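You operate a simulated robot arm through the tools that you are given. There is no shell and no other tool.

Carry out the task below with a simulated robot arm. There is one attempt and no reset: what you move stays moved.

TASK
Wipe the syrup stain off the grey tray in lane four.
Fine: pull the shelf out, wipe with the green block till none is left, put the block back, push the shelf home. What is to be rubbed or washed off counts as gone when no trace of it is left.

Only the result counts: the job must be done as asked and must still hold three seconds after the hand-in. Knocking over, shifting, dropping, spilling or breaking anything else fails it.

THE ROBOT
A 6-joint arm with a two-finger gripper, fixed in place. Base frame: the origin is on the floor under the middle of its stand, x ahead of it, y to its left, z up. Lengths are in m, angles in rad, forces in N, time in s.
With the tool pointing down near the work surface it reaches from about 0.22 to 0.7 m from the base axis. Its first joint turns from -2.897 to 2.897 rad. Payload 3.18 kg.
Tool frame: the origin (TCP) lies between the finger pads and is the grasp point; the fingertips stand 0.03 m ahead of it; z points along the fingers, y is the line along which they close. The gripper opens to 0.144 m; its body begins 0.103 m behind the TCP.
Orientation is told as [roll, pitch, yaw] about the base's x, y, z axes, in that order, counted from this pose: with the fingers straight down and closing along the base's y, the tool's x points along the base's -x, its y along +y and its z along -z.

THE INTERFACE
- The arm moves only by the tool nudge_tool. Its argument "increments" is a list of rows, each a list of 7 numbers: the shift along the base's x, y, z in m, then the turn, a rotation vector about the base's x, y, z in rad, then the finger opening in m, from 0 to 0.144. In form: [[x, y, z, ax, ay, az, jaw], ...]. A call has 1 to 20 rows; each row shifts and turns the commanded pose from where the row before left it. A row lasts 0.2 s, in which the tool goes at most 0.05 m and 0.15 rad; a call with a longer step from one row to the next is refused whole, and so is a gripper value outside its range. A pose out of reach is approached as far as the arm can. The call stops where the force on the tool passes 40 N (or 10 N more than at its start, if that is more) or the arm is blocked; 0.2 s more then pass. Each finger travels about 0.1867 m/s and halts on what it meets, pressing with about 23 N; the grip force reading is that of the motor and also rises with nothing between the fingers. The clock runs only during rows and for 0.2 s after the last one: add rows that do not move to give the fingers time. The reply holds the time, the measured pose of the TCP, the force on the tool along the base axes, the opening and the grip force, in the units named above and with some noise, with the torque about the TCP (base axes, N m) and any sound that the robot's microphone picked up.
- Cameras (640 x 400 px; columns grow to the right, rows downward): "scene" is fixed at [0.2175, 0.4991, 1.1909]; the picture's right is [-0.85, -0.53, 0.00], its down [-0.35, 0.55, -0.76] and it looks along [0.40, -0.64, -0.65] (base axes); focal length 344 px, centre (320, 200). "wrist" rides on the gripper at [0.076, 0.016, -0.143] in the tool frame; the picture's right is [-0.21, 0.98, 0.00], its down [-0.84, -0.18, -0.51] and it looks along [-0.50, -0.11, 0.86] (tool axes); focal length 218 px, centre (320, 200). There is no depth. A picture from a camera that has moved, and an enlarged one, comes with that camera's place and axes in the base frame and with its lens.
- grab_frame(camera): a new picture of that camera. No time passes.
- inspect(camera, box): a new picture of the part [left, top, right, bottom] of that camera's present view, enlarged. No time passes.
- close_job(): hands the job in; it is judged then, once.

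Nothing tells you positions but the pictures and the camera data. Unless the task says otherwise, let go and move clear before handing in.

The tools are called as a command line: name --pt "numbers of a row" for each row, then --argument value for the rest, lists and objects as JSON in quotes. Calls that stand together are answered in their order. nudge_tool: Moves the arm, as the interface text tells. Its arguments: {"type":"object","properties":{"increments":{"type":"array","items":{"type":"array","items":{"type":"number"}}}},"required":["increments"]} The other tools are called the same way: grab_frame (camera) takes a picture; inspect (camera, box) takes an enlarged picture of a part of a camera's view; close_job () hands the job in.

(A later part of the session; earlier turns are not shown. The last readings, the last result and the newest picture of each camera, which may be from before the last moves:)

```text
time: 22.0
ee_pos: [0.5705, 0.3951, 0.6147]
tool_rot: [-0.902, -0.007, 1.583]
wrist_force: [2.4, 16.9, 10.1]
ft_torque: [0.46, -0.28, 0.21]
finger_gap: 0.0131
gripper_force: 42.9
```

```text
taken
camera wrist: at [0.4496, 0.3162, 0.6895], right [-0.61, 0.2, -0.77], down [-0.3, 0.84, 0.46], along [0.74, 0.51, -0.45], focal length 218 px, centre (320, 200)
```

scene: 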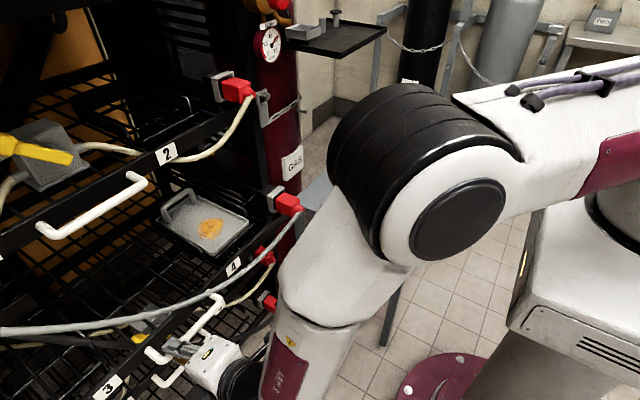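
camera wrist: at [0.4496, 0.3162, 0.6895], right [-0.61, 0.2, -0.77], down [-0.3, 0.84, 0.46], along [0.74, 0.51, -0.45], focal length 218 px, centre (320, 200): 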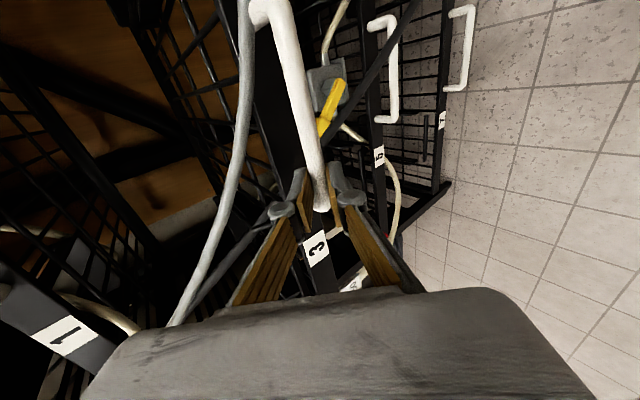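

The rotation resolved the reach limit. I'll relieve the residual side load and continue pulling while slowly uprighting the tool.

nudge_tool --pt "-0.005 0.004 0.002 0 0.05 0 0.0" --pt "-0.015 0 0 0 0.07 0 0.0" --pt "-0.015 0 0 0 0.07 0 0.0" --pt "-0.015 0 0 0 0.07 0 0.0"

grab_frame --camera "wrist"

grab_frame --camera "scene"

```text
time: 23.0
ee_pos: [0.5217, 0.3946, 0.6164]
tool_rot: [-0.644, -0.004, 1.573]
wrist_force: [4.4, 13.0, 33.8]
ft_torque: [-0.08, -0.51, 0.02]
finger_gap: 0.0131
gripper_force: 42.8
```

```text
taken
camera wrist: at [0.4246, 0.3166, 0.7204], right [-0.78, 0.21, -0.59], down [-0.16, 0.84, 0.52], along [0.6, 0.5, -0.62], focal length 218 px, centre (320, 200)
```

wrist: 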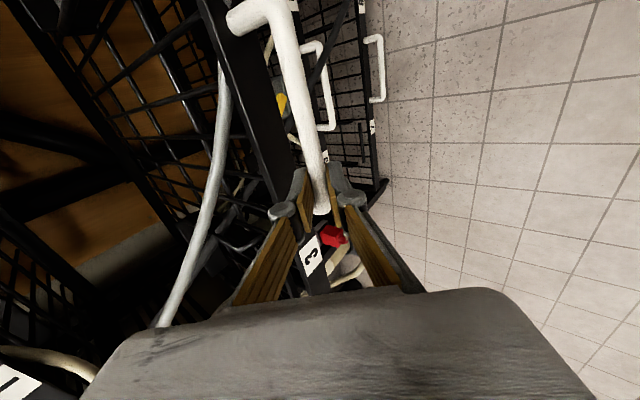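

```text
taken
```

scene: 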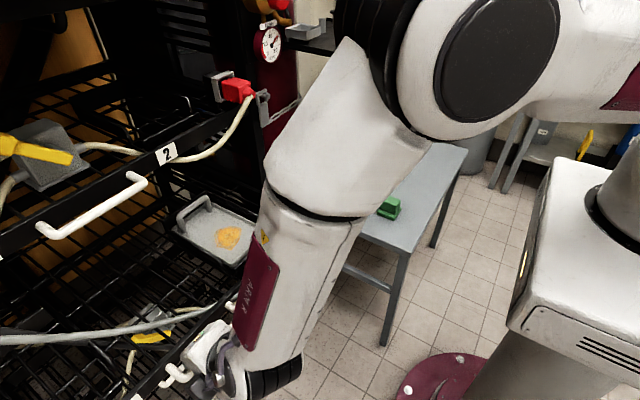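

Upward load on the tool has grown to 34 N because the bar sits off the rotation centre, so I'll raise the command a few millimetres before continuing.

nudge_tool --pt "0 0.002 0.002 0 0 0 0.0" --pt "0 0.001 0.002 0 0 0 0.0"

```text
time: 23.6
ee_pos: [0.5194, 0.3937, 0.6158]
tool_rot: [-0.637, 0.0, 1.57]
wrist_force: [3.7, 3.8, 17.7]
ft_torque: [0.7, -0.22, 0.47]
finger_gap: 0.0131
gripper_force: 42.9
```

Load is dropping. I'll raise a bit more and keep pulling with a little more uprighting.

nudge_tool --pt "-0.01 0 0.003 0 0 0 0.0" --pt "-0.015 0 0.001 0 0.03 0 0.0" --pt "-0.015 0 0 0 0.03 0 0.0" --pt "-0.015 0 0 0 0.03 0 0.0"

grab_frame --camera "scene"

grab_frame --camera "wrist"

```text
time: 24.6
ee_pos: [0.4631, 0.393, 0.6197]
tool_rot: [-0.543, 0.002, 1.57]
wrist_force: [4.8, 2.4, -31.8]
ft_torque: [0.24, 0.25, 0.07]
finger_gap: 0.0134
gripper_force: 42.9
```

```text
taken
```

scene: 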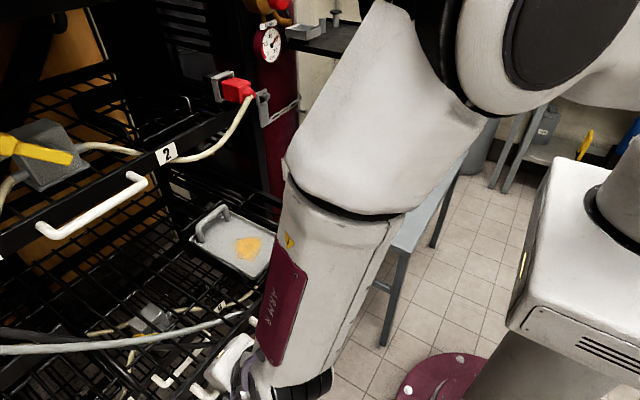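

```text
taken
camera wrist: at [0.3764, 0.3168, 0.733], right [-0.84, 0.21, -0.51], down [-0.11, 0.84, 0.53], along [0.54, 0.5, -0.68], focal length 218 px, centre (320, 200)
```

wrist: 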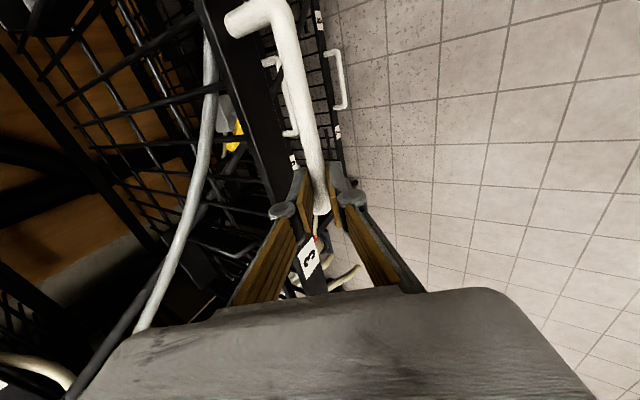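

The load is now downward at 32 N; I'll lower by a few millimetres and re-check before the last part of the pull.

nudge_tool --pt "0 0 -0.002 0 0 0 0.0" --pt "0 0 -0.002 0 0 0 0.0"

```text
time: 25.2
ee_pos: [0.4663, 0.3934, 0.6191]
tool_rot: [-0.552, -0.002, 1.567]
wrist_force: [-3.6, -23.2, 12.3]
ft_torque: [-1.01, -0.07, -0.45]
finger_gap: 0.0131
gripper_force: 42.9
```

Loads are moderate. I'll pull the remaining distance without further rotation.

nudge_tool --pt "-0.012 0 0.001 0 0 0 0.0" --pt "-0.012 0 0 0 0 0 0.0" --pt "-0.012 0 0 0 0 0 0.0" --pt "-0.012 0 0 0 0 0 0.0"

grab_frame --camera "scene"

grab_frame --camera "wrist"

```text
time: 25.9
ee_pos: [0.4409, 0.3954, 0.6202]
tool_rot: [-0.558, -0.001, 1.567]
wrist_force: [10.1, 1.5, -9.5]
ft_torque: [-0.22, -0.08, 0.1]
finger_gap: 0.0133
gripper_force: 43.0
stopped in row 3: the force on the tool passed its limit at 45 N (the readings are from after the stop); the commanded pose is now the measured one
```

```text
taken
```

scene: 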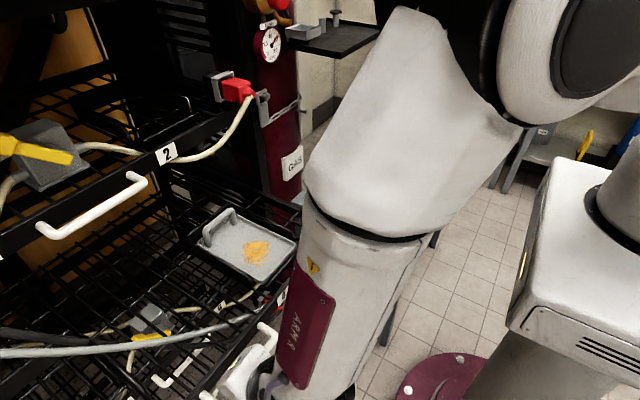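

```text
taken
camera wrist: at [0.3529, 0.318, 0.7317], right [-0.83, 0.21, -0.52], down [-0.11, 0.84, 0.53], along [0.55, 0.5, -0.67], focal length 218 px, centre (320, 200)
```

wrist: 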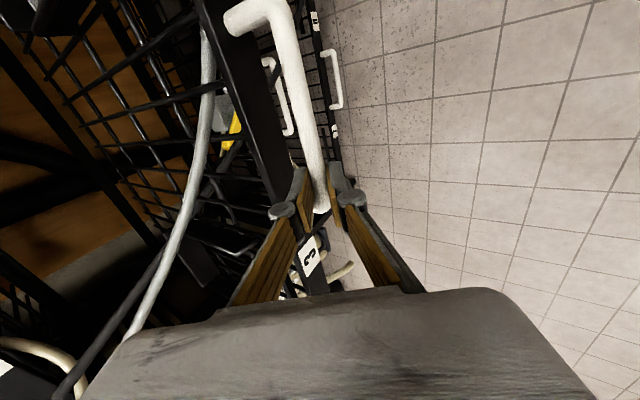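

The pull stopped at a force spike with the shelf about 23 cm out — probably the end of travel. The stain is now near (0.60, 0.154), which is far enough out, so I'll open slightly and withdraw along the tool axis.

nudge_tool --pt "0.002 0 0 0 0 0 0.026" --pt "0 0 0 0 0 0 0.026" --pt "0 0 0 0 0 0 0.026"

grab_frame --camera "wrist"

grab_frame --camera "scene"

```text
time: 26.7
ee_pos: [0.4414, 0.395, 0.6193]
tool_rot: [-0.559, 0.0, 1.57]
wrist_force: [-0.4, -0.3, 0.1]
ft_torque: [0.01, 0.0, -0.02]
finger_gap: 0.0259
gripper_force: 0.1
```

```text
taken
camera wrist: at [0.3542, 0.318, 0.732], right [-0.83, 0.21, -0.52], down [-0.11, 0.84, 0.53], along [0.55, 0.5, -0.67], focal length 218 px, centre (320, 200)
```

wrist: 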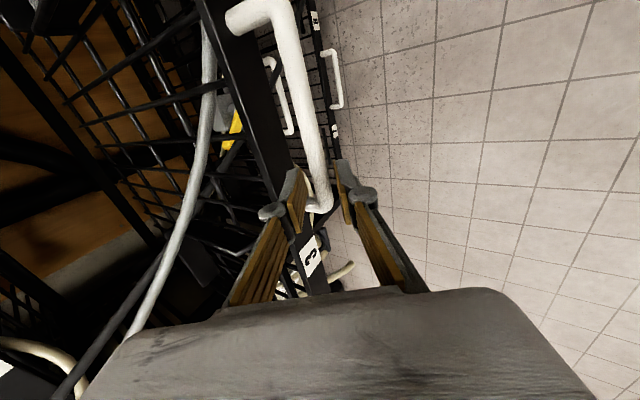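

```text
taken
```

scene: 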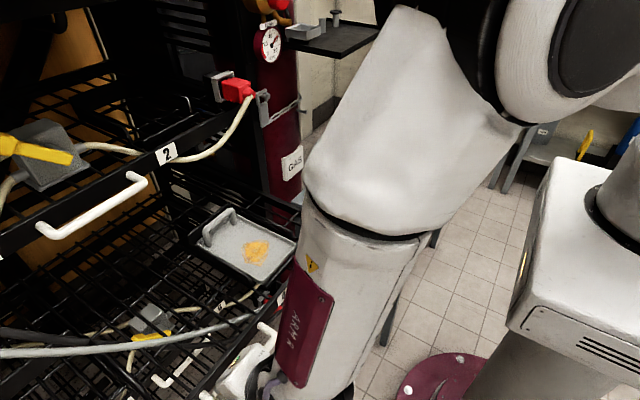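

The handle is free and the shelf stayed put. I'll withdraw along the tool axis, then rise.

nudge_tool --pt "-0.0132 0 0.0212 0 0 0 0.026" --pt "-0.0132 0 0.0212 0 0 0 0.026" --pt "-0.0132 0 0.0212 0 0 0 0.026" --pt "0 0 0.04 0 0 0 0.06" --pt "0 0 0.04 0 0 0 0.06" --pt "0 0 0 0 0 0 0.06"

grab_frame --camera "wrist"

grab_frame --camera "scene"

```text
time: 28.1
ee_pos: [0.4027, 0.3944, 0.7632]
tool_rot: [-0.558, -0.002, 1.568]
wrist_force: [-0.1, 0.0, -0.4]
ft_torque: [0.02, 0.03, 0.01]
finger_gap: 0.06
gripper_force: 0.0
```

```text
taken
camera wrist: at [0.3141, 0.318, 0.8754], right [-0.83, 0.21, -0.52], down [-0.11, 0.84, 0.53], along [0.55, 0.5, -0.67], focal length 218 px, centre (320, 200)
```

wrist: 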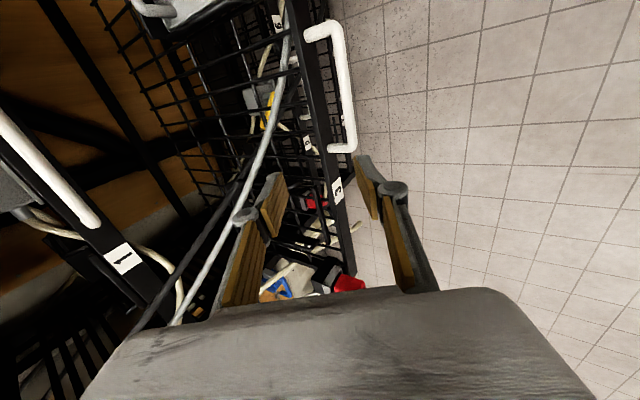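

```text
taken
```

scene: 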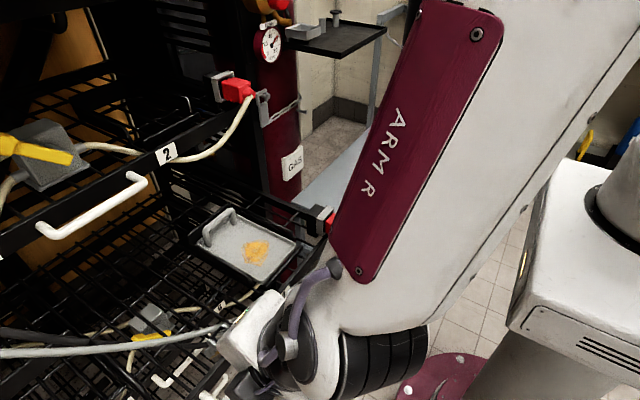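

The lane 3/4 shelf is out and the gripper is clear. I'll rise, bring the tool upright and back to zero yaw, then travel towards the block on the table.

nudge_tool --pt "0 -0.01 0.03 0 0.14 0 0.1" --pt "0 -0.01 0.03 0 0.14 0 0.1" --pt "0 -0.01 0.03 0 0.14 0 0.1" --pt "0 -0.01 0.03 0 0.138 0 0.1" --pt "0 -0.02 0 0 0 -0.1428 0.1" --pt "0 -0.02 0 0 0 -0.1428 0.1" --pt "0 -0.02 0 0 0 -0.1428 0.1" --pt "0 -0.02 0 0 0 -0.1428 0.1" --pt "0 0 0 0 0 0 0.1"

grab_frame --camera "scene"

```text
time: 30.1
ee_pos: [0.4038, 0.2766, 0.8834]
tool_rot: [0.0, 0.001, 0.995]
wrist_force: [0.1, -0.7, -0.8]
ft_torque: [-0.02, -0.03, -0.02]
finger_gap: 0.0999
gripper_force: 0.2
```

```text
taken
```

scene: 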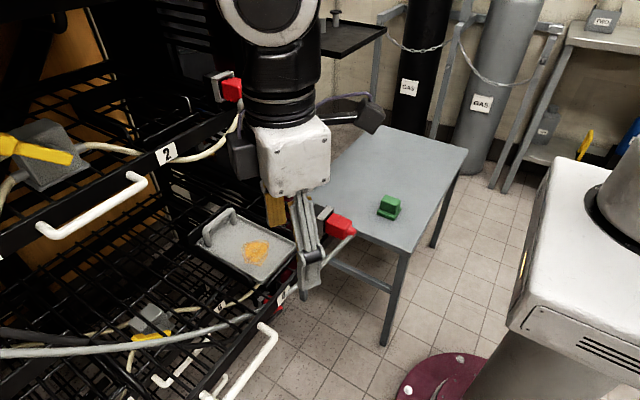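

Moving on to above the block while unwinding the remaining yaw.

nudge_tool --pt "0 -0.04 0 0 0 -0.1421 0.12" --pt "0 -0.04 0 0 0 -0.1421 0.12" --pt "0 -0.04 0 0 0 -0.1421 0.12" --pt "0 -0.04 0 0 0 -0.1421 0.12" --pt "0 -0.04 0 0 0 -0.1421 0.12" --pt "0 -0.04 0 0 0 -0.1421 0.12" --pt "0 -0.04 0 0 0 -0.1424 0.12" --pt "0 -0.04 -0.01 0 0 0 0.12" --pt "0 -0.04 -0.02 0 0 0 0.12" --pt "0 -0.04 -0.02 0 0 0 0.12" --pt "0 -0.04 -0.02 0 0 0 0.12" --pt "0 -0.03 -0.02 0 0 0 0.12" --pt "0 0 0 0 0 0 0.12"

grab_frame --camera "wrist"

grab_frame --camera "scene"

```text
time: 32.9
ee_pos: [0.4048, -0.1952, 0.7934]
tool_rot: [0.0, 0.0, -0.001]
wrist_force: [0.3, 0.2, -0.2]
ft_torque: [0.02, -0.02, 0.01]
finger_gap: 0.1199
gripper_force: 0.0
```

```text
taken
camera wrist: at [0.3284, -0.1787, 0.9349], right [0.21, 0.98, 0.0], down [0.84, -0.18, 0.51], along [0.5, -0.11, -0.86], focal length 218 px, centre (320, 200)
```

wrist: 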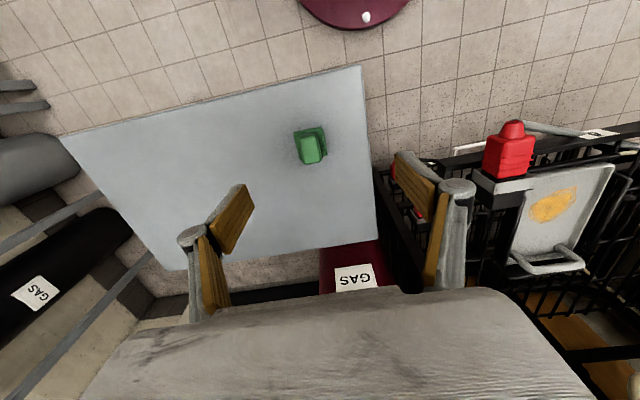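

```text
taken
```

scene: 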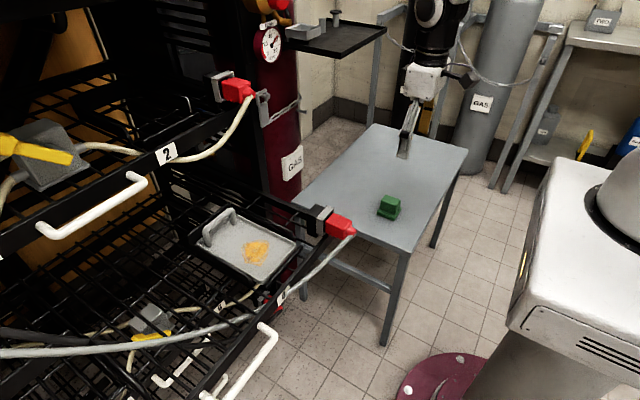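

The block is below in the wrist view, and the pulled-out tray is clearly visible. I'll zoom in to get the block's position and orientation.

inspect --camera "wrist" --box '[278, 117, 342, 173]'

inspect --camera "wrist" --box '[470, 110, 640, 290]'

inspect --camera "scene" --box '[180, 190, 310, 290]'

```text
7.14 times, centred on (310, 145) of wrist
camera zoom: at [0.3284, -0.1787, 0.9349], right [0.21, 0.98, 0.0], down [0.84, -0.18, 0.51], along [0.5, -0.11, -0.86], focal length 1559 px, centre (391, 593)
```

zoom: 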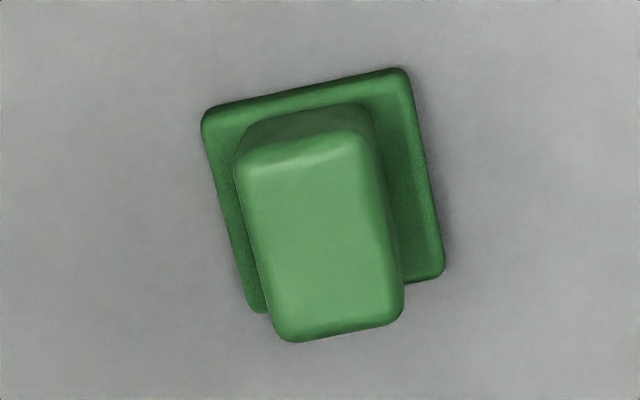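

```text
2.22 times, centred on (555, 200) of wrist
camera zoom: at [0.3284, -0.1787, 0.9349], right [0.21, 0.98, 0.0], down [0.84, -0.18, 0.51], along [0.5, -0.11, -0.86], focal length 485 px, centre (-202, 200)
```

zoom: 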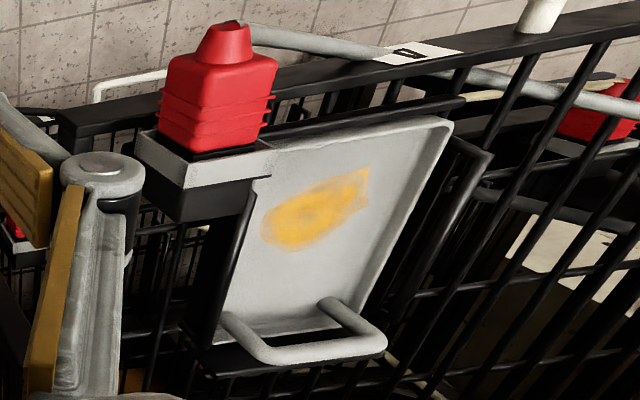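

```text
4.00 times, centred on (245, 240) of scene
camera zoom: at [0.2175, 0.4991, 1.1909], right [-0.85, -0.53, 0.0], down [-0.35, 0.55, -0.76], along [0.4, -0.64, -0.65], focal length 1374 px, centre (620, 40)
```

zoom: 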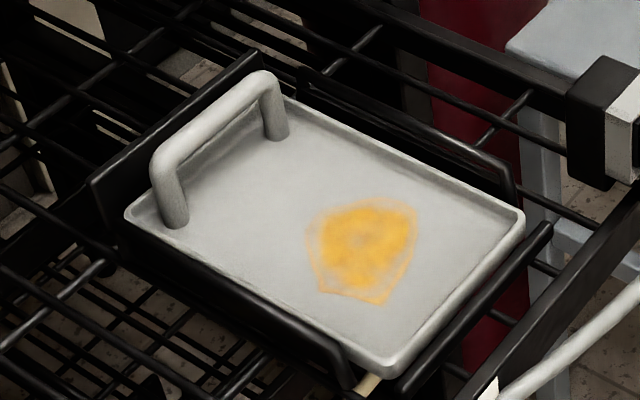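

The block is axis-aligned: pad about 57×55 mm centred at (0.4425, -0.2205), body about 47×31 mm with its top near z≈0.57. The stain lies on the tray at z≈0.625, spanning x≈0.558–0.63 and y≈0.118–0.195. I'll centre above the block and descend part way.

nudge_tool --pt "0.0095 -0.0063 -0.035 0 0 0 0.09" --pt "0.0095 -0.0063 -0.035 0 0 0 0.09" --pt "0.0095 -0.0063 -0.035 0 0 0 0.09" --pt "0.0092 -0.0063 -0.035 0 0 0 0.09" --pt "0 0 0 0 0 0 0.09"

grab_frame --camera "wrist"

inspect --camera "scene" --box '[340, 120, 460, 240]'

```text
time: 34.1
ee_pos: [0.4406, -0.2197, 0.6532]
tool_rot: [0.0, -0.002, 0.002]
wrist_force: [0.3, 0.1, 0.0]
ft_torque: [0.0, -0.01, 0.0]
finger_gap: 0.09
gripper_force: 0.1
```

```text
taken
camera wrist: at [0.3654, -0.2043, 0.7963], right [0.21, 0.98, 0.0], down [0.84, -0.18, 0.51], along [0.5, -0.11, -0.86], focal length 218 px, centre (320, 200)
```

wrist: 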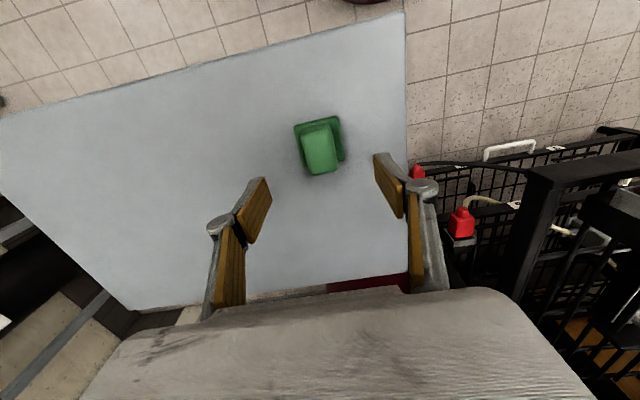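

```text
3.33 times, centred on (400, 180) of scene
camera zoom: at [0.2175, 0.4991, 1.1909], right [-0.85, -0.53, 0.0], down [-0.35, 0.55, -0.76], along [0.4, -0.64, -0.65], focal length 1145 px, centre (53, 267)
```

zoom: 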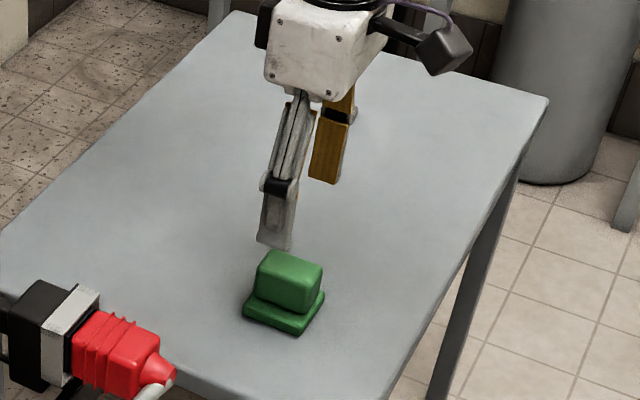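

Let me zoom into the wrist view to refine the block's centre relative to the fingers.

inspect --camera "wrist" --box '[270, 100, 370, 190]'

```text
4.44 times, centred on (320, 145) of wrist
camera zoom: at [0.3654, -0.2043, 0.7963], right [0.21, 0.98, 0.0], down [0.84, -0.18, 0.51], along [0.5, -0.11, -0.86], focal length 970 px, centre (320, 444)
```

zoom: 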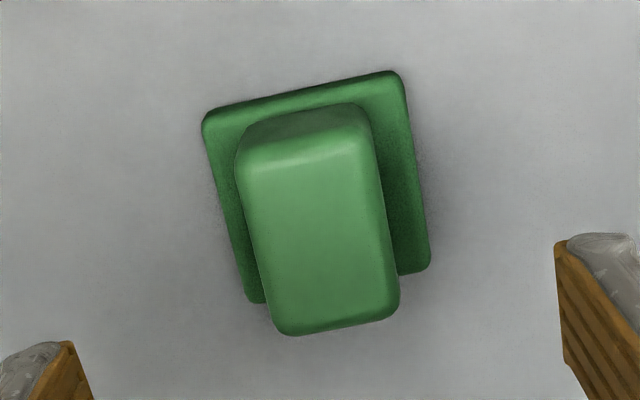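

Refined block centre is (0.444, -0.221) with pad top near z≈0.533. I'll descend so the fingertips end just above the pad flange.

nudge_tool --pt "0.003 -0.0013 -0.03 0 0 0 0.08" --pt "0 0 -0.03 0 0 0 0.08" --pt "0 0 -0.023 0 0 0 0.08" --pt "0 0 0 0 0 0 0.08"

inspect --camera "scene" --box '[350, 150, 430, 230]'

inspect --camera "wrist" --box '[220, 90, 440, 230]'

```text
time: 35.1
ee_pos: [0.4441, -0.2225, 0.5689]
tool_rot: [0.0, -0.002, 0.002]
wrist_force: [0.2, 0.0, 0.5]
ft_torque: [-0.02, 0.01, -0.02]
finger_gap: 0.0799
gripper_force: 0.1
```

```text
5.00 times, centred on (390, 190) of scene
camera zoom: at [0.2175, 0.4991, 1.1909], right [-0.85, -0.53, 0.0], down [-0.35, 0.55, -0.76], along [0.4, -0.64, -0.65], focal length 1718 px, centre (-30, 250)
```

zoom: 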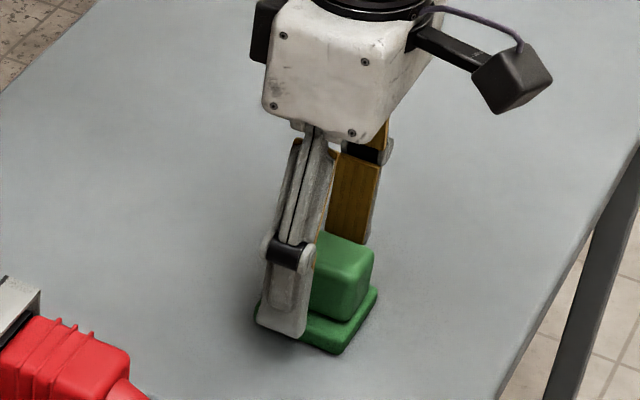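

```text
2.86 times, centred on (330, 160) of wrist
camera zoom: at [0.368, -0.2054, 0.7127], right [0.21, 0.98, 0.0], down [0.84, -0.18, 0.51], along [0.5, -0.11, -0.86], focal length 624 px, centre (291, 314)
```

zoom: 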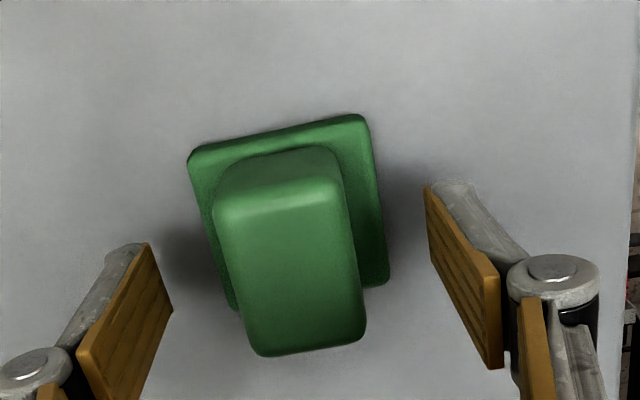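

The fingers straddle the block. I'll close partway to 58 mm and check the fingertip height against the pad flange.

nudge_tool --pt "0 0.0005 0 0 0 0 0.058" --pt "0 0 0 0 0 0 0.058"

inspect --camera "scene" --box '[370, 170, 410, 220]'

inspect --camera "wrist" --box '[240, 100, 420, 230]'

```text
time: 35.7
ee_pos: [0.4437, -0.2212, 0.5707]
tool_rot: [0.001, 0.0, 0.0]
wrist_force: [0.1, 0.5, -0.4]
ft_torque: [-0.01, -0.01, 0.03]
finger_gap: 0.0583
gripper_force: 0.0
```

```text
8.00 times, centred on (390, 195) of scene
camera zoom: at [0.2175, 0.4991, 1.1909], right [-0.85, -0.53, 0.0], down [-0.35, 0.55, -0.76], along [0.4, -0.64, -0.65], focal length 2749 px, centre (-240, 240)
```

zoom: 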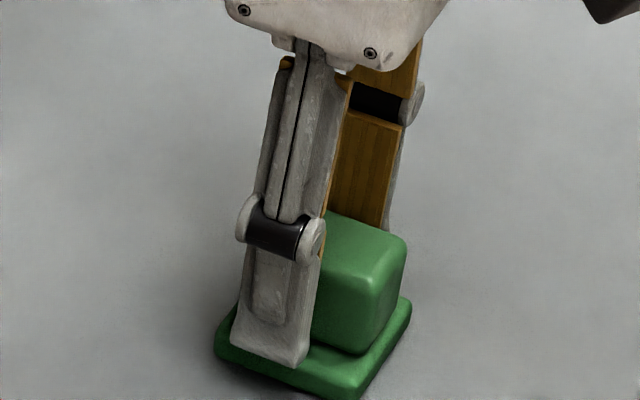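

```text
3.08 times, centred on (330, 165) of wrist
camera zoom: at [0.3682, -0.2048, 0.7128], right [0.21, 0.98, 0.0], down [0.84, -0.18, 0.51], along [0.5, -0.11, -0.86], focal length 672 px, centre (289, 308)
```

zoom: 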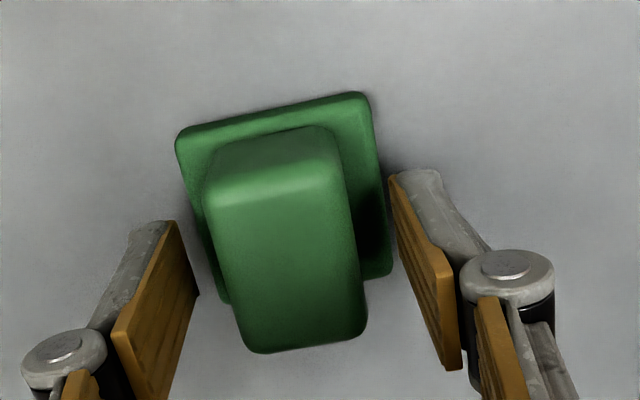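

The fingertips look just above flange height. I'll lower 3 mm and close on the body.

nudge_tool --pt "0 0 -0.003 0 0 0 0.058" --pt "0 0 0 0 0 0 0.04" --pt "0 0 0 0 0 0 0.03" --pt "0 0 0 0 0 0 0.02" --pt "0 0 0 0 0 0 0.02"

inspect --camera "scene" --box '[370, 170, 410, 220]'

inspect --camera "wrist" --box '[240, 100, 420, 230]'

```text
time: 36.9
ee_pos: [0.4437, -0.2209, 0.5673]
tool_rot: [0.002, 0.001, 0.002]
wrist_force: [-0.4, -0.4, 1.0]
ft_torque: [0.04, 0.08, 0.01]
finger_gap: 0.0333
gripper_force: 23.3
```

```text
8.00 times, centred on (390, 195) of scene
camera zoom: at [0.2175, 0.4991, 1.1909], right [-0.85, -0.53, 0.0], down [-0.35, 0.55, -0.76], along [0.4, -0.64, -0.65], focal length 2749 px, centre (-240, 240)
```

zoom: 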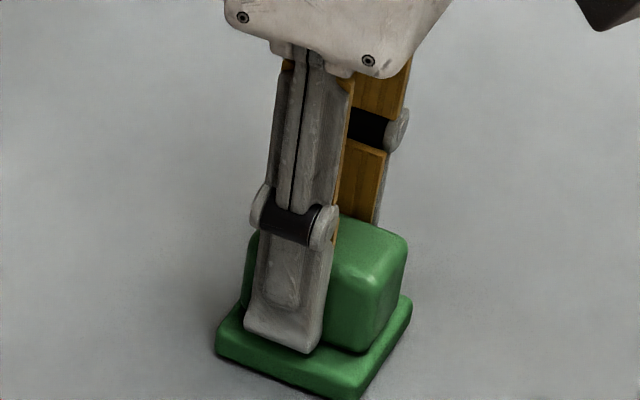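

```text
3.08 times, centred on (330, 165) of wrist
camera zoom: at [0.3684, -0.2049, 0.7099], right [0.21, 0.98, 0.0], down [0.84, -0.18, 0.51], along [0.5, -0.11, -0.86], focal length 672 px, centre (289, 308)
```

zoom: 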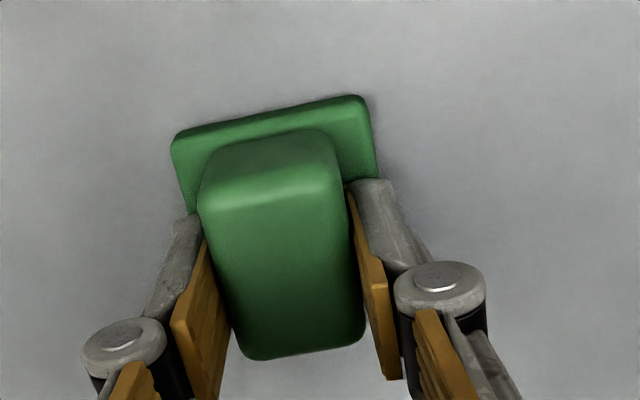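

The block is gripped on its body (33 mm gap, 23 N) at pose (0.4437, -0.2209, 0.5673), which I'll reuse for putting it back. Lifting straight up now.

nudge_tool --pt "0 0 0.015 0 0 0 0.02" --pt "0 0 0.03 0 0 0 0.02" --pt "0 0 0.04 0 0 0 0.02" --pt "0 0 0.04 0 0 0 0.02" --pt "0 0 0.04 0 0 0 0.02" --pt "0 0 0.045 0 0 0 0.02" --pt "0 0 0.043 0 0 0 0.02" --pt "0 0 0 0 0 0 0.02"

grab_frame --camera "wrist"

grab_frame --camera "scene"

```text
time: 38.7
ee_pos: [0.4457, -0.2214, 0.822]
tool_rot: [0.001, -0.001, 0.002]
wrist_force: [-0.5, -0.6, -0.3]
ft_torque: [-0.02, -0.03, 0.01]
finger_gap: 0.02
gripper_force: 0.1
```

```text
taken
camera wrist: at [0.369, -0.2051, 0.9641], right [0.21, 0.98, 0.0], down [0.84, -0.18, 0.51], along [0.5, -0.11, -0.86], focal length 218 px, centre (320, 200)
```

wrist: 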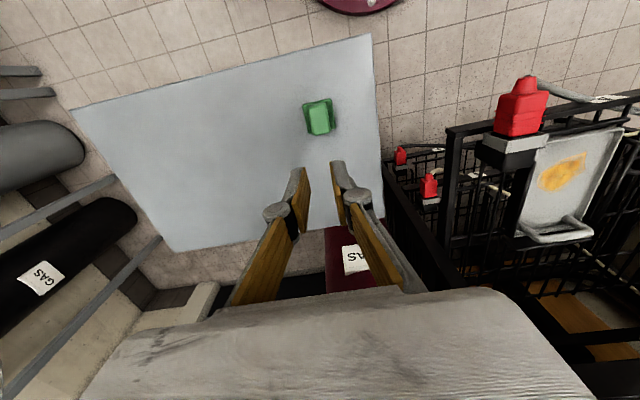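

```text
taken
```

scene: 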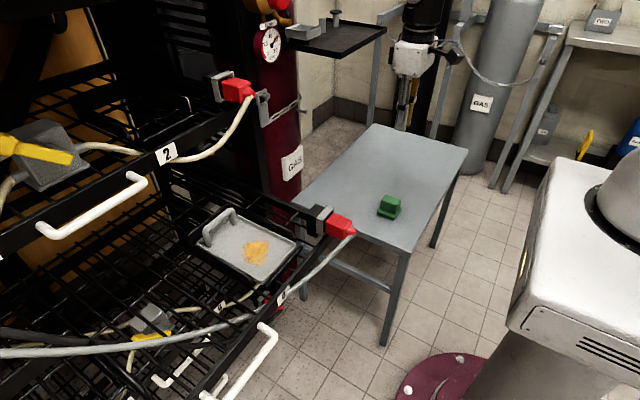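

The block slipped out of the fingers and is still on the table, so the grip was too light or shallow. I'll check whether it has moved.

inspect --camera "scene" --box '[360, 185, 424, 225]'

inspect --camera "wrist" --box '[290, 85, 354, 145]'

```text
10.00 times, centred on (392, 205) of scene
camera zoom: at [0.2175, 0.4991, 1.1909], right [-0.85, -0.53, 0.0], down [-0.35, 0.55, -0.76], along [0.4, -0.64, -0.65], focal length 3436 px, centre (-400, 150)
```

zoom: 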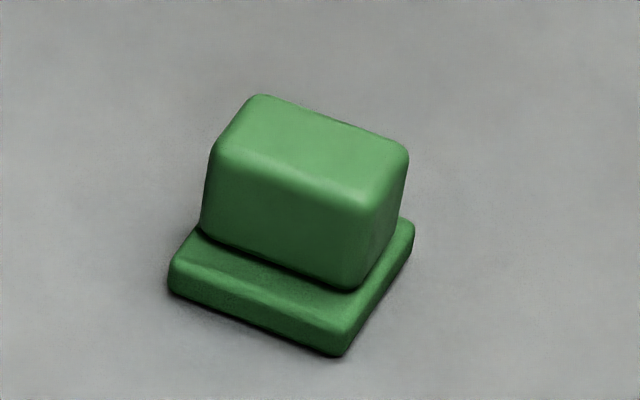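

```text
6.67 times, centred on (322, 115) of wrist
camera zoom: at [0.369, -0.2051, 0.9641], right [0.21, 0.98, 0.0], down [0.84, -0.18, 0.51], along [0.5, -0.11, -0.86], focal length 1455 px, centre (307, 767)
```

zoom: 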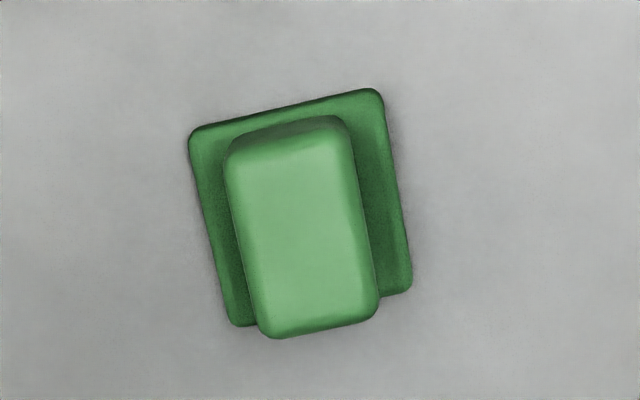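

The block is within a millimetre of where it was. I'll go back to the same grasp pose a touch lower and squeeze with the full closing command this time.

nudge_tool --pt "-0.001 0.0004 -0.04 0 0 0 0.058" --pt "0 0 -0.045 0 0 0 0.058" --pt "0 0 -0.045 0 0 0 0.058" --pt "0 0 -0.045 0 0 0 0.058" --pt "0 0 -0.04 0 0 0 0.058" --pt "0 0 -0.03 0 0 0 0.058" --pt "0 0 -0.01 0 0 0 0.058" --pt "0 0 0 0 0 0 0.058"

inspect --camera "wrist" --box '[240, 100, 420, 230]'

```text
time: 40.5
ee_pos: [0.4431, -0.2204, 0.5654]
tool_rot: [0.0, 0.001, 0.001]
wrist_force: [0.0, 0.0, -0.9]
ft_torque: [0.0, 0.0, -0.02]
finger_gap: 0.058
gripper_force: 0.0
```

```text
3.08 times, centred on (330, 165) of wrist
camera zoom: at [0.3672, -0.2046, 0.7078], right [0.21, 0.98, 0.0], down [0.84, -0.18, 0.51], along [0.5, -0.11, -0.86], focal length 672 px, centre (289, 308)
```

zoom: 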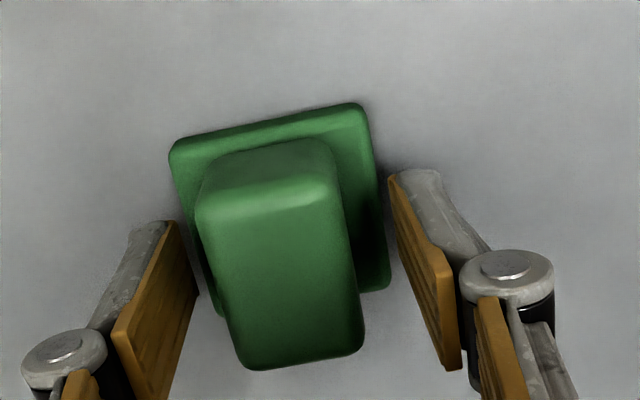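

Positioned again with the fingers bracketing the body. I'll close with the full command and read the grip before lifting.

nudge_tool --pt "0 0 0 0 0 0 0.04" --pt "0 0 0 0 0 0 0.0" --pt "0 0 0 0 0 0 0.0" --pt "0 0 0 0 0 0 0.0"

inspect --camera "wrist" --box '[240, 100, 420, 230]'

inspect --camera "scene" --box '[370, 170, 410, 220]'

```text
time: 41.5
ee_pos: [0.4434, -0.2207, 0.5658]
tool_rot: [0.0, 0.001, 0.001]
wrist_force: [-0.3, 0.7, 0.2]
ft_torque: [0.02, 0.02, 0.02]
finger_gap: 0.0334
gripper_force: 23.1
```

```text
3.08 times, centred on (330, 165) of wrist
camera zoom: at [0.3672, -0.2046, 0.708], right [0.21, 0.98, 0.0], down [0.84, -0.18, 0.51], along [0.5, -0.11, -0.86], focal length 672 px, centre (289, 308)
```

zoom: 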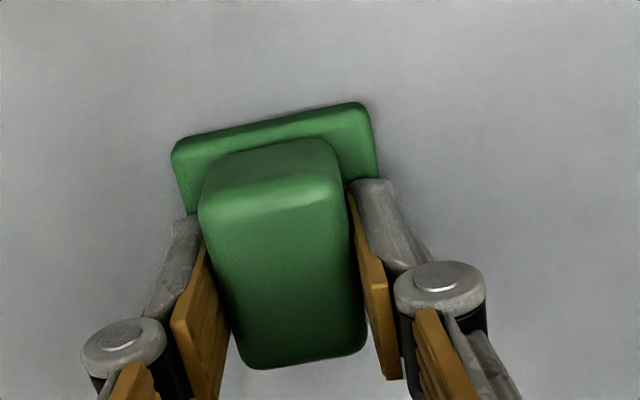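

```text
8.00 times, centred on (390, 195) of scene
camera zoom: at [0.2175, 0.4991, 1.1909], right [-0.85, -0.53, 0.0], down [-0.35, 0.55, -0.76], along [0.4, -0.64, -0.65], focal length 2749 px, centre (-240, 240)
```

zoom: 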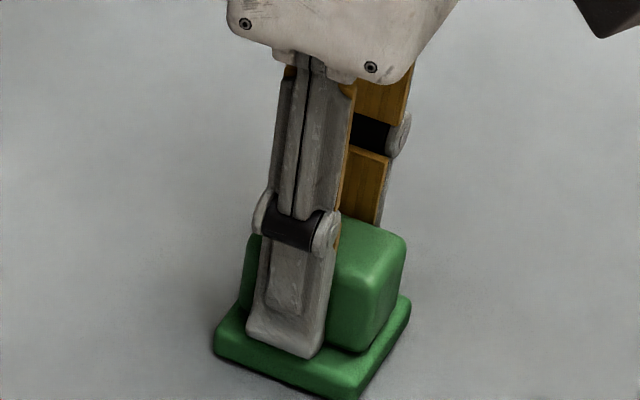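

Grip is 23 N again with the fingertips about 4 mm above the flange. I'll do a small slow test lift and check whether the block follows.

nudge_tool --pt "0 0 0.003 0 0 0 0.0" --pt "0 0 0.003 0 0 0 0.0" --pt "0 0 0 0 0 0 0.0"

inspect --camera "scene" --box '[370, 170, 410, 220]'

inspect --camera "wrist" --box '[240, 100, 420, 230]'

```text
time: 42.3
ee_pos: [0.4434, -0.2201, 0.5707]
tool_rot: [-0.001, 0.001, 0.002]
wrist_force: [0.0, -0.1, -1.2]
ft_torque: [0.01, -0.02, 0.01]
finger_gap: 0.0334
gripper_force: 23.0
```

```text
8.00 times, centred on (390, 195) of scene
camera zoom: at [0.2175, 0.4991, 1.1909], right [-0.85, -0.53, 0.0], down [-0.35, 0.55, -0.76], along [0.4, -0.64, -0.65], focal length 2749 px, centre (-240, 240)
```

zoom: 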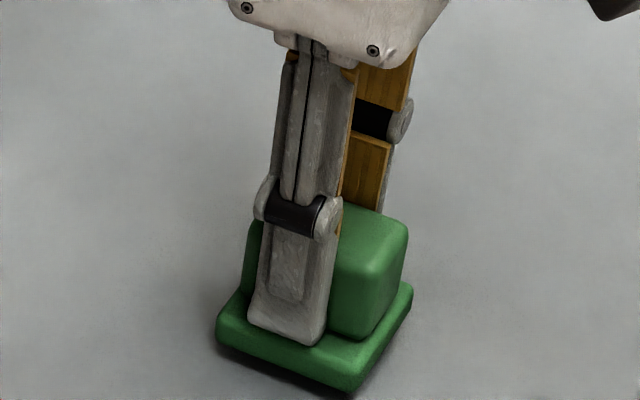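

```text
3.08 times, centred on (330, 165) of wrist
camera zoom: at [0.3674, -0.2047, 0.7141], right [0.21, 0.98, 0.0], down [0.84, -0.18, 0.51], along [0.5, -0.11, -0.86], focal length 672 px, centre (289, 308)
```

zoom: 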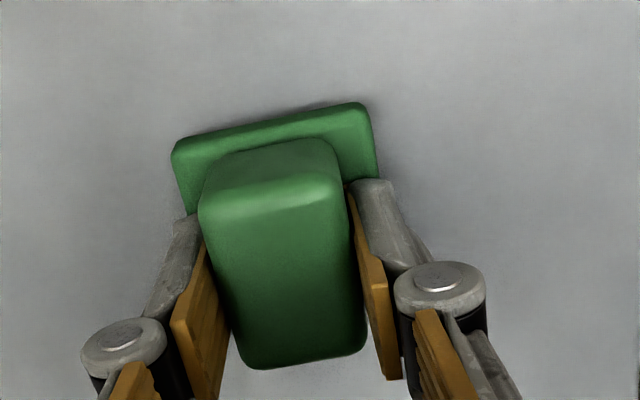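

This time the block rises with the fingers. For a firmer hold I'll set it back down, open slightly, go 4 mm deeper so the fingertips sit by the flange, and re-grip.

nudge_tool --pt "0 0 -0.003 0 0 0 0.0" --pt "0 0 -0.0027 0 0 0 0.0" --pt "0 0 0 0 0 0 0.044" --pt "0 0 -0.002 0 0 0 0.044" --pt "0 0 -0.002 0 0 0 0.044" --pt "0 0 0 0 0 0 0.0" --pt "0 0 0 0 0 0 0.0" --pt "0 0 0 0 0 0 0.0"

inspect --camera "scene" --box '[370, 170, 410, 220]'

```text
time: 43.9
ee_pos: [0.4449, -0.2214, 0.5637]
tool_rot: [-0.002, -0.004, 0.001]
wrist_force: [-0.9, 1.1, 11.8]
ft_torque: [0.14, 0.01, 0.02]
finger_gap: 0.0331
gripper_force: 22.8
stopped in row 7: the force on the tool passed its limit at 41 N (the readings are from after the stop); the commanded pose is now the measured one
```

```text
8.00 times, centred on (390, 195) of scene
camera zoom: at [0.2175, 0.4991, 1.1909], right [-0.85, -0.53, 0.0], down [-0.35, 0.55, -0.76], along [0.4, -0.64, -0.65], focal length 2749 px, centre (-240, 240)
```

zoom: 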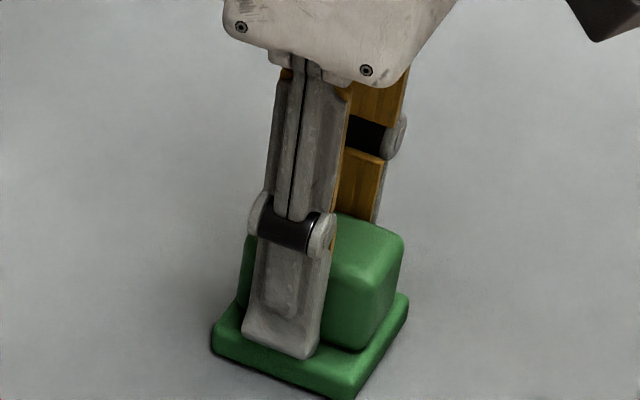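

The fingertips are now seated right at the flange with a full-depth hold. I'll lift slowly in small increments.

nudge_tool --pt "0 0 0.003 0 0 0 0.0" --pt "0 0 0.004 0 0 0 0.0" --pt "0 0 0.006 0 0 0 0.0" --pt "0 0 0.008 0 0 0 0.0" --pt "0 0 0.01 0 0 0 0.0" --pt "0 0 0.012 0 0 0 0.0" --pt "0 0 0.012 0 0 0 0.0"

grab_frame --camera "wrist"

inspect --camera "scene" --box '[350, 150, 430, 230]'

```text
time: 45.5
ee_pos: [0.4455, -0.2218, 0.6185]
tool_rot: [-0.002, -0.004, 0.0]
wrist_force: [-0.3, -0.9, 0.2]
ft_torque: [0.0, 0.0, -0.01]
finger_gap: 0.0334
gripper_force: 23.6
```

```text
taken
camera wrist: at [0.3691, -0.2051, 0.7605], right [0.21, 0.98, 0.0], down [0.84, -0.18, 0.51], along [0.5, -0.11, -0.86], focal length 218 px, centre (320, 200)
```

wrist: 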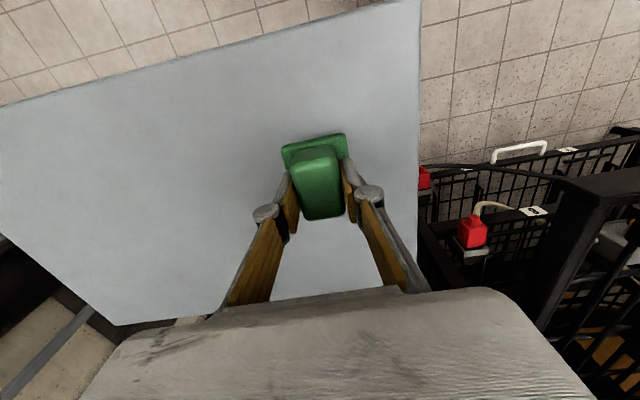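

```text
5.00 times, centred on (390, 190) of scene
camera zoom: at [0.2175, 0.4991, 1.1909], right [-0.85, -0.53, 0.0], down [-0.35, 0.55, -0.76], along [0.4, -0.64, -0.65], focal length 1718 px, centre (-30, 250)
```

zoom: 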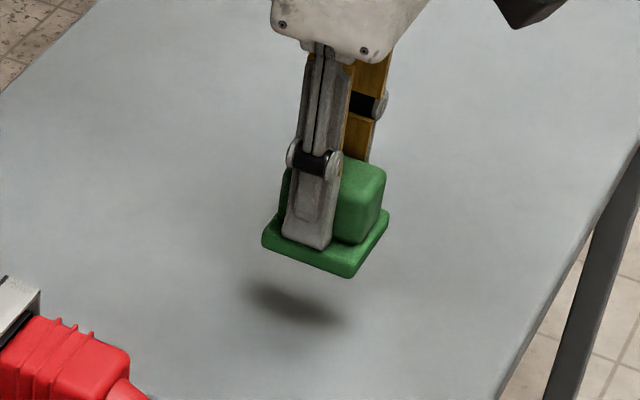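

The block is securely lifted. I'll continue up at a gentle pace.

nudge_tool --pt "0 0 0.006 0 0 0 0.0" --pt "0 0 0.01 0 0 0 0.0" --pt "0 0 0.014 0 0 0 0.0" --pt "0 0 0.016 0 0 0 0.0" --pt "0 0 0.016 0 0 0 0.0" --pt "0 0 0.016 0 0 0 0.0" --pt "0 0 0.016 0 0 0 0.0" --pt "0 0 0.016 0 0 0 0.0" --pt "0 0 0.016 0 0 0 0.0" --pt "0 0 0.016 0 0 0 0.0" --pt "0 0 0.016 0 0 0 0.0" --pt "0 0 0.016 0 0 0 0.0" --pt "0 0 0.014 0 0 0 0.0" --pt "0 0 0.01 0 0 0 0.0" --pt "0 0 0.005 0 0 0 0.0"

grab_frame --camera "wrist"

grab_frame --camera "scene"

```text
time: 48.7
ee_pos: [0.4446, -0.2211, 0.821]
tool_rot: [-0.004, -0.003, 0.0]
wrist_force: [-0.2, 0.1, -0.4]
ft_torque: [0.0, -0.03, 0.0]
finger_gap: 0.0333
gripper_force: 23.2
```

```text
taken
camera wrist: at [0.3679, -0.2048, 0.9636], right [0.21, 0.98, 0.0], down [0.84, -0.18, 0.51], along [0.5, -0.11, -0.86], focal length 218 px, centre (320, 200)
```

wrist: 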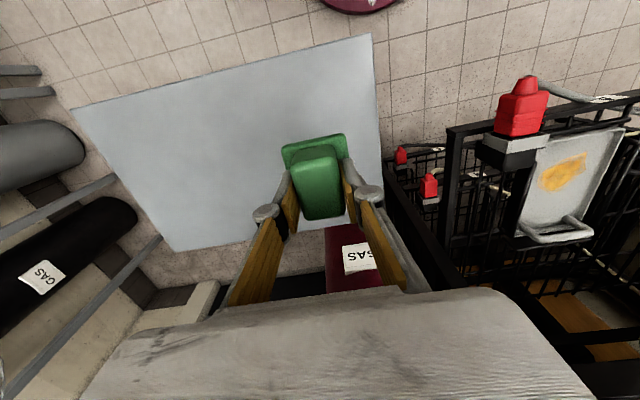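

```text
taken
```

scene: 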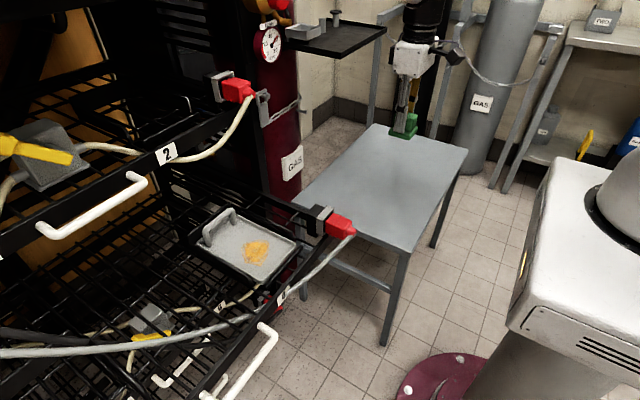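

Block held steady at z≈0.82. Next I'll carry it slowly across to above the tray, ending near (0.57, 0.155).

nudge_tool --pt "0.003 0.008 0 0 0 0 0.0" --pt "0.005 0.014 0 0 0 0 0.0" --pt "0.007 0.02 0 0 0 0 0.0" --pt "0.007 0.022 0 0 0 0 0.0" --pt "0.007 0.022 0 0 0 0 0.0" --pt "0.007 0.022 0 0 0 0 0.0" --pt "0.007 0.022 0 0 0 0 0.0" --pt "0.007 0.022 0 0 0 0 0.0" --pt "0.007 0.022 0 0 0 0 0.0" --pt "0.007 0.022 0 0 0 0 0.0" --pt "0.007 0.022 0 0 0 0 0.0" --pt "0.007 0.022 0 0 0 0 0.0" --pt "0.007 0.022 0 0 0 0 0.0" --pt "0.007 0.022 0 0 0 0 0.0" --pt "0.007 0.022 0 0 0 0 0.0" --pt "0.007 0.022 0 0 0 0 0.0" --pt "0.007 0.022 0 0 0 0 0.0" --pt "0.006 0.018 0 0 0 0 0.0" --pt "0.004 0.01 0 0 0 0 0.0"

grab_frame --camera "wrist"

grab_frame --camera "scene"

```text
time: 52.7
ee_pos: [0.5668, 0.1565, 0.8218]
tool_rot: [-0.004, -0.003, 0.001]
wrist_force: [-0.1, 0.6, -0.8]
ft_torque: [-0.02, -0.01, -0.05]
finger_gap: 0.0332
gripper_force: 22.8
```

```text
taken
camera wrist: at [0.4916, 0.173, 0.9639], right [0.21, 0.98, 0.0], down [0.84, -0.18, 0.51], along [0.5, -0.11, -0.86], focal length 218 px, centre (320, 200)
```

wrist: 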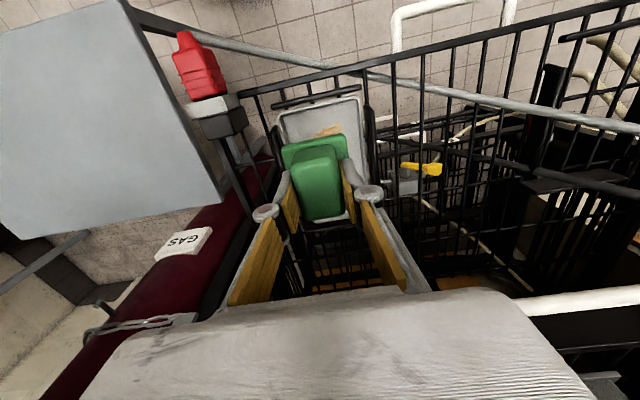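

```text
taken
```

scene: 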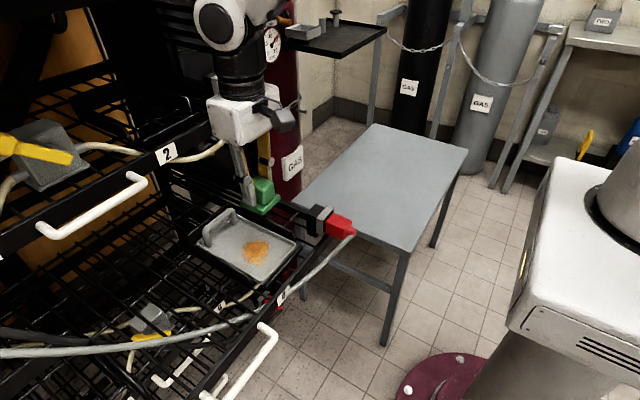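

The block is above the tray area. I'll check the view closely before going down.

inspect --camera "wrist" --box '[230, 80, 420, 240]'

inspect --camera "scene" --box '[160, 60, 340, 290]'

```text
2.50 times, centred on (325, 160) of wrist
camera zoom: at [0.4916, 0.173, 0.9639], right [0.21, 0.98, 0.0], down [0.84, -0.18, 0.51], along [0.5, -0.11, -0.86], focal length 546 px, centre (308, 300)
```

zoom: 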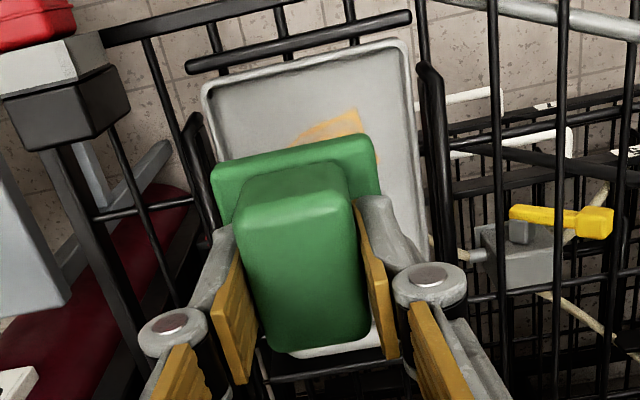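

```text
1.74 times, centred on (250, 175) of scene
camera zoom: at [0.2175, 0.4991, 1.1909], right [-0.85, -0.53, 0.0], down [-0.35, 0.55, -0.76], along [0.4, -0.64, -0.65], focal length 598 px, centre (442, 244)
```

zoom: 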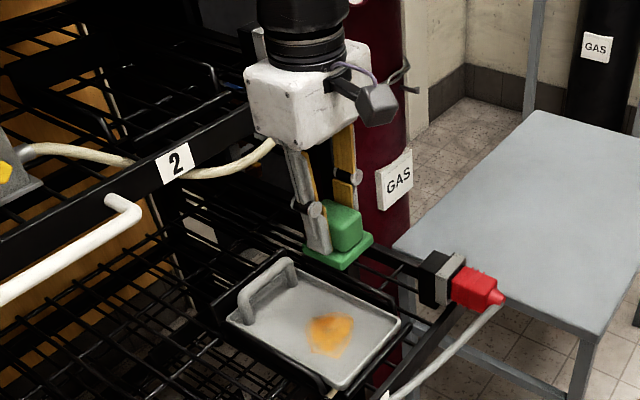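

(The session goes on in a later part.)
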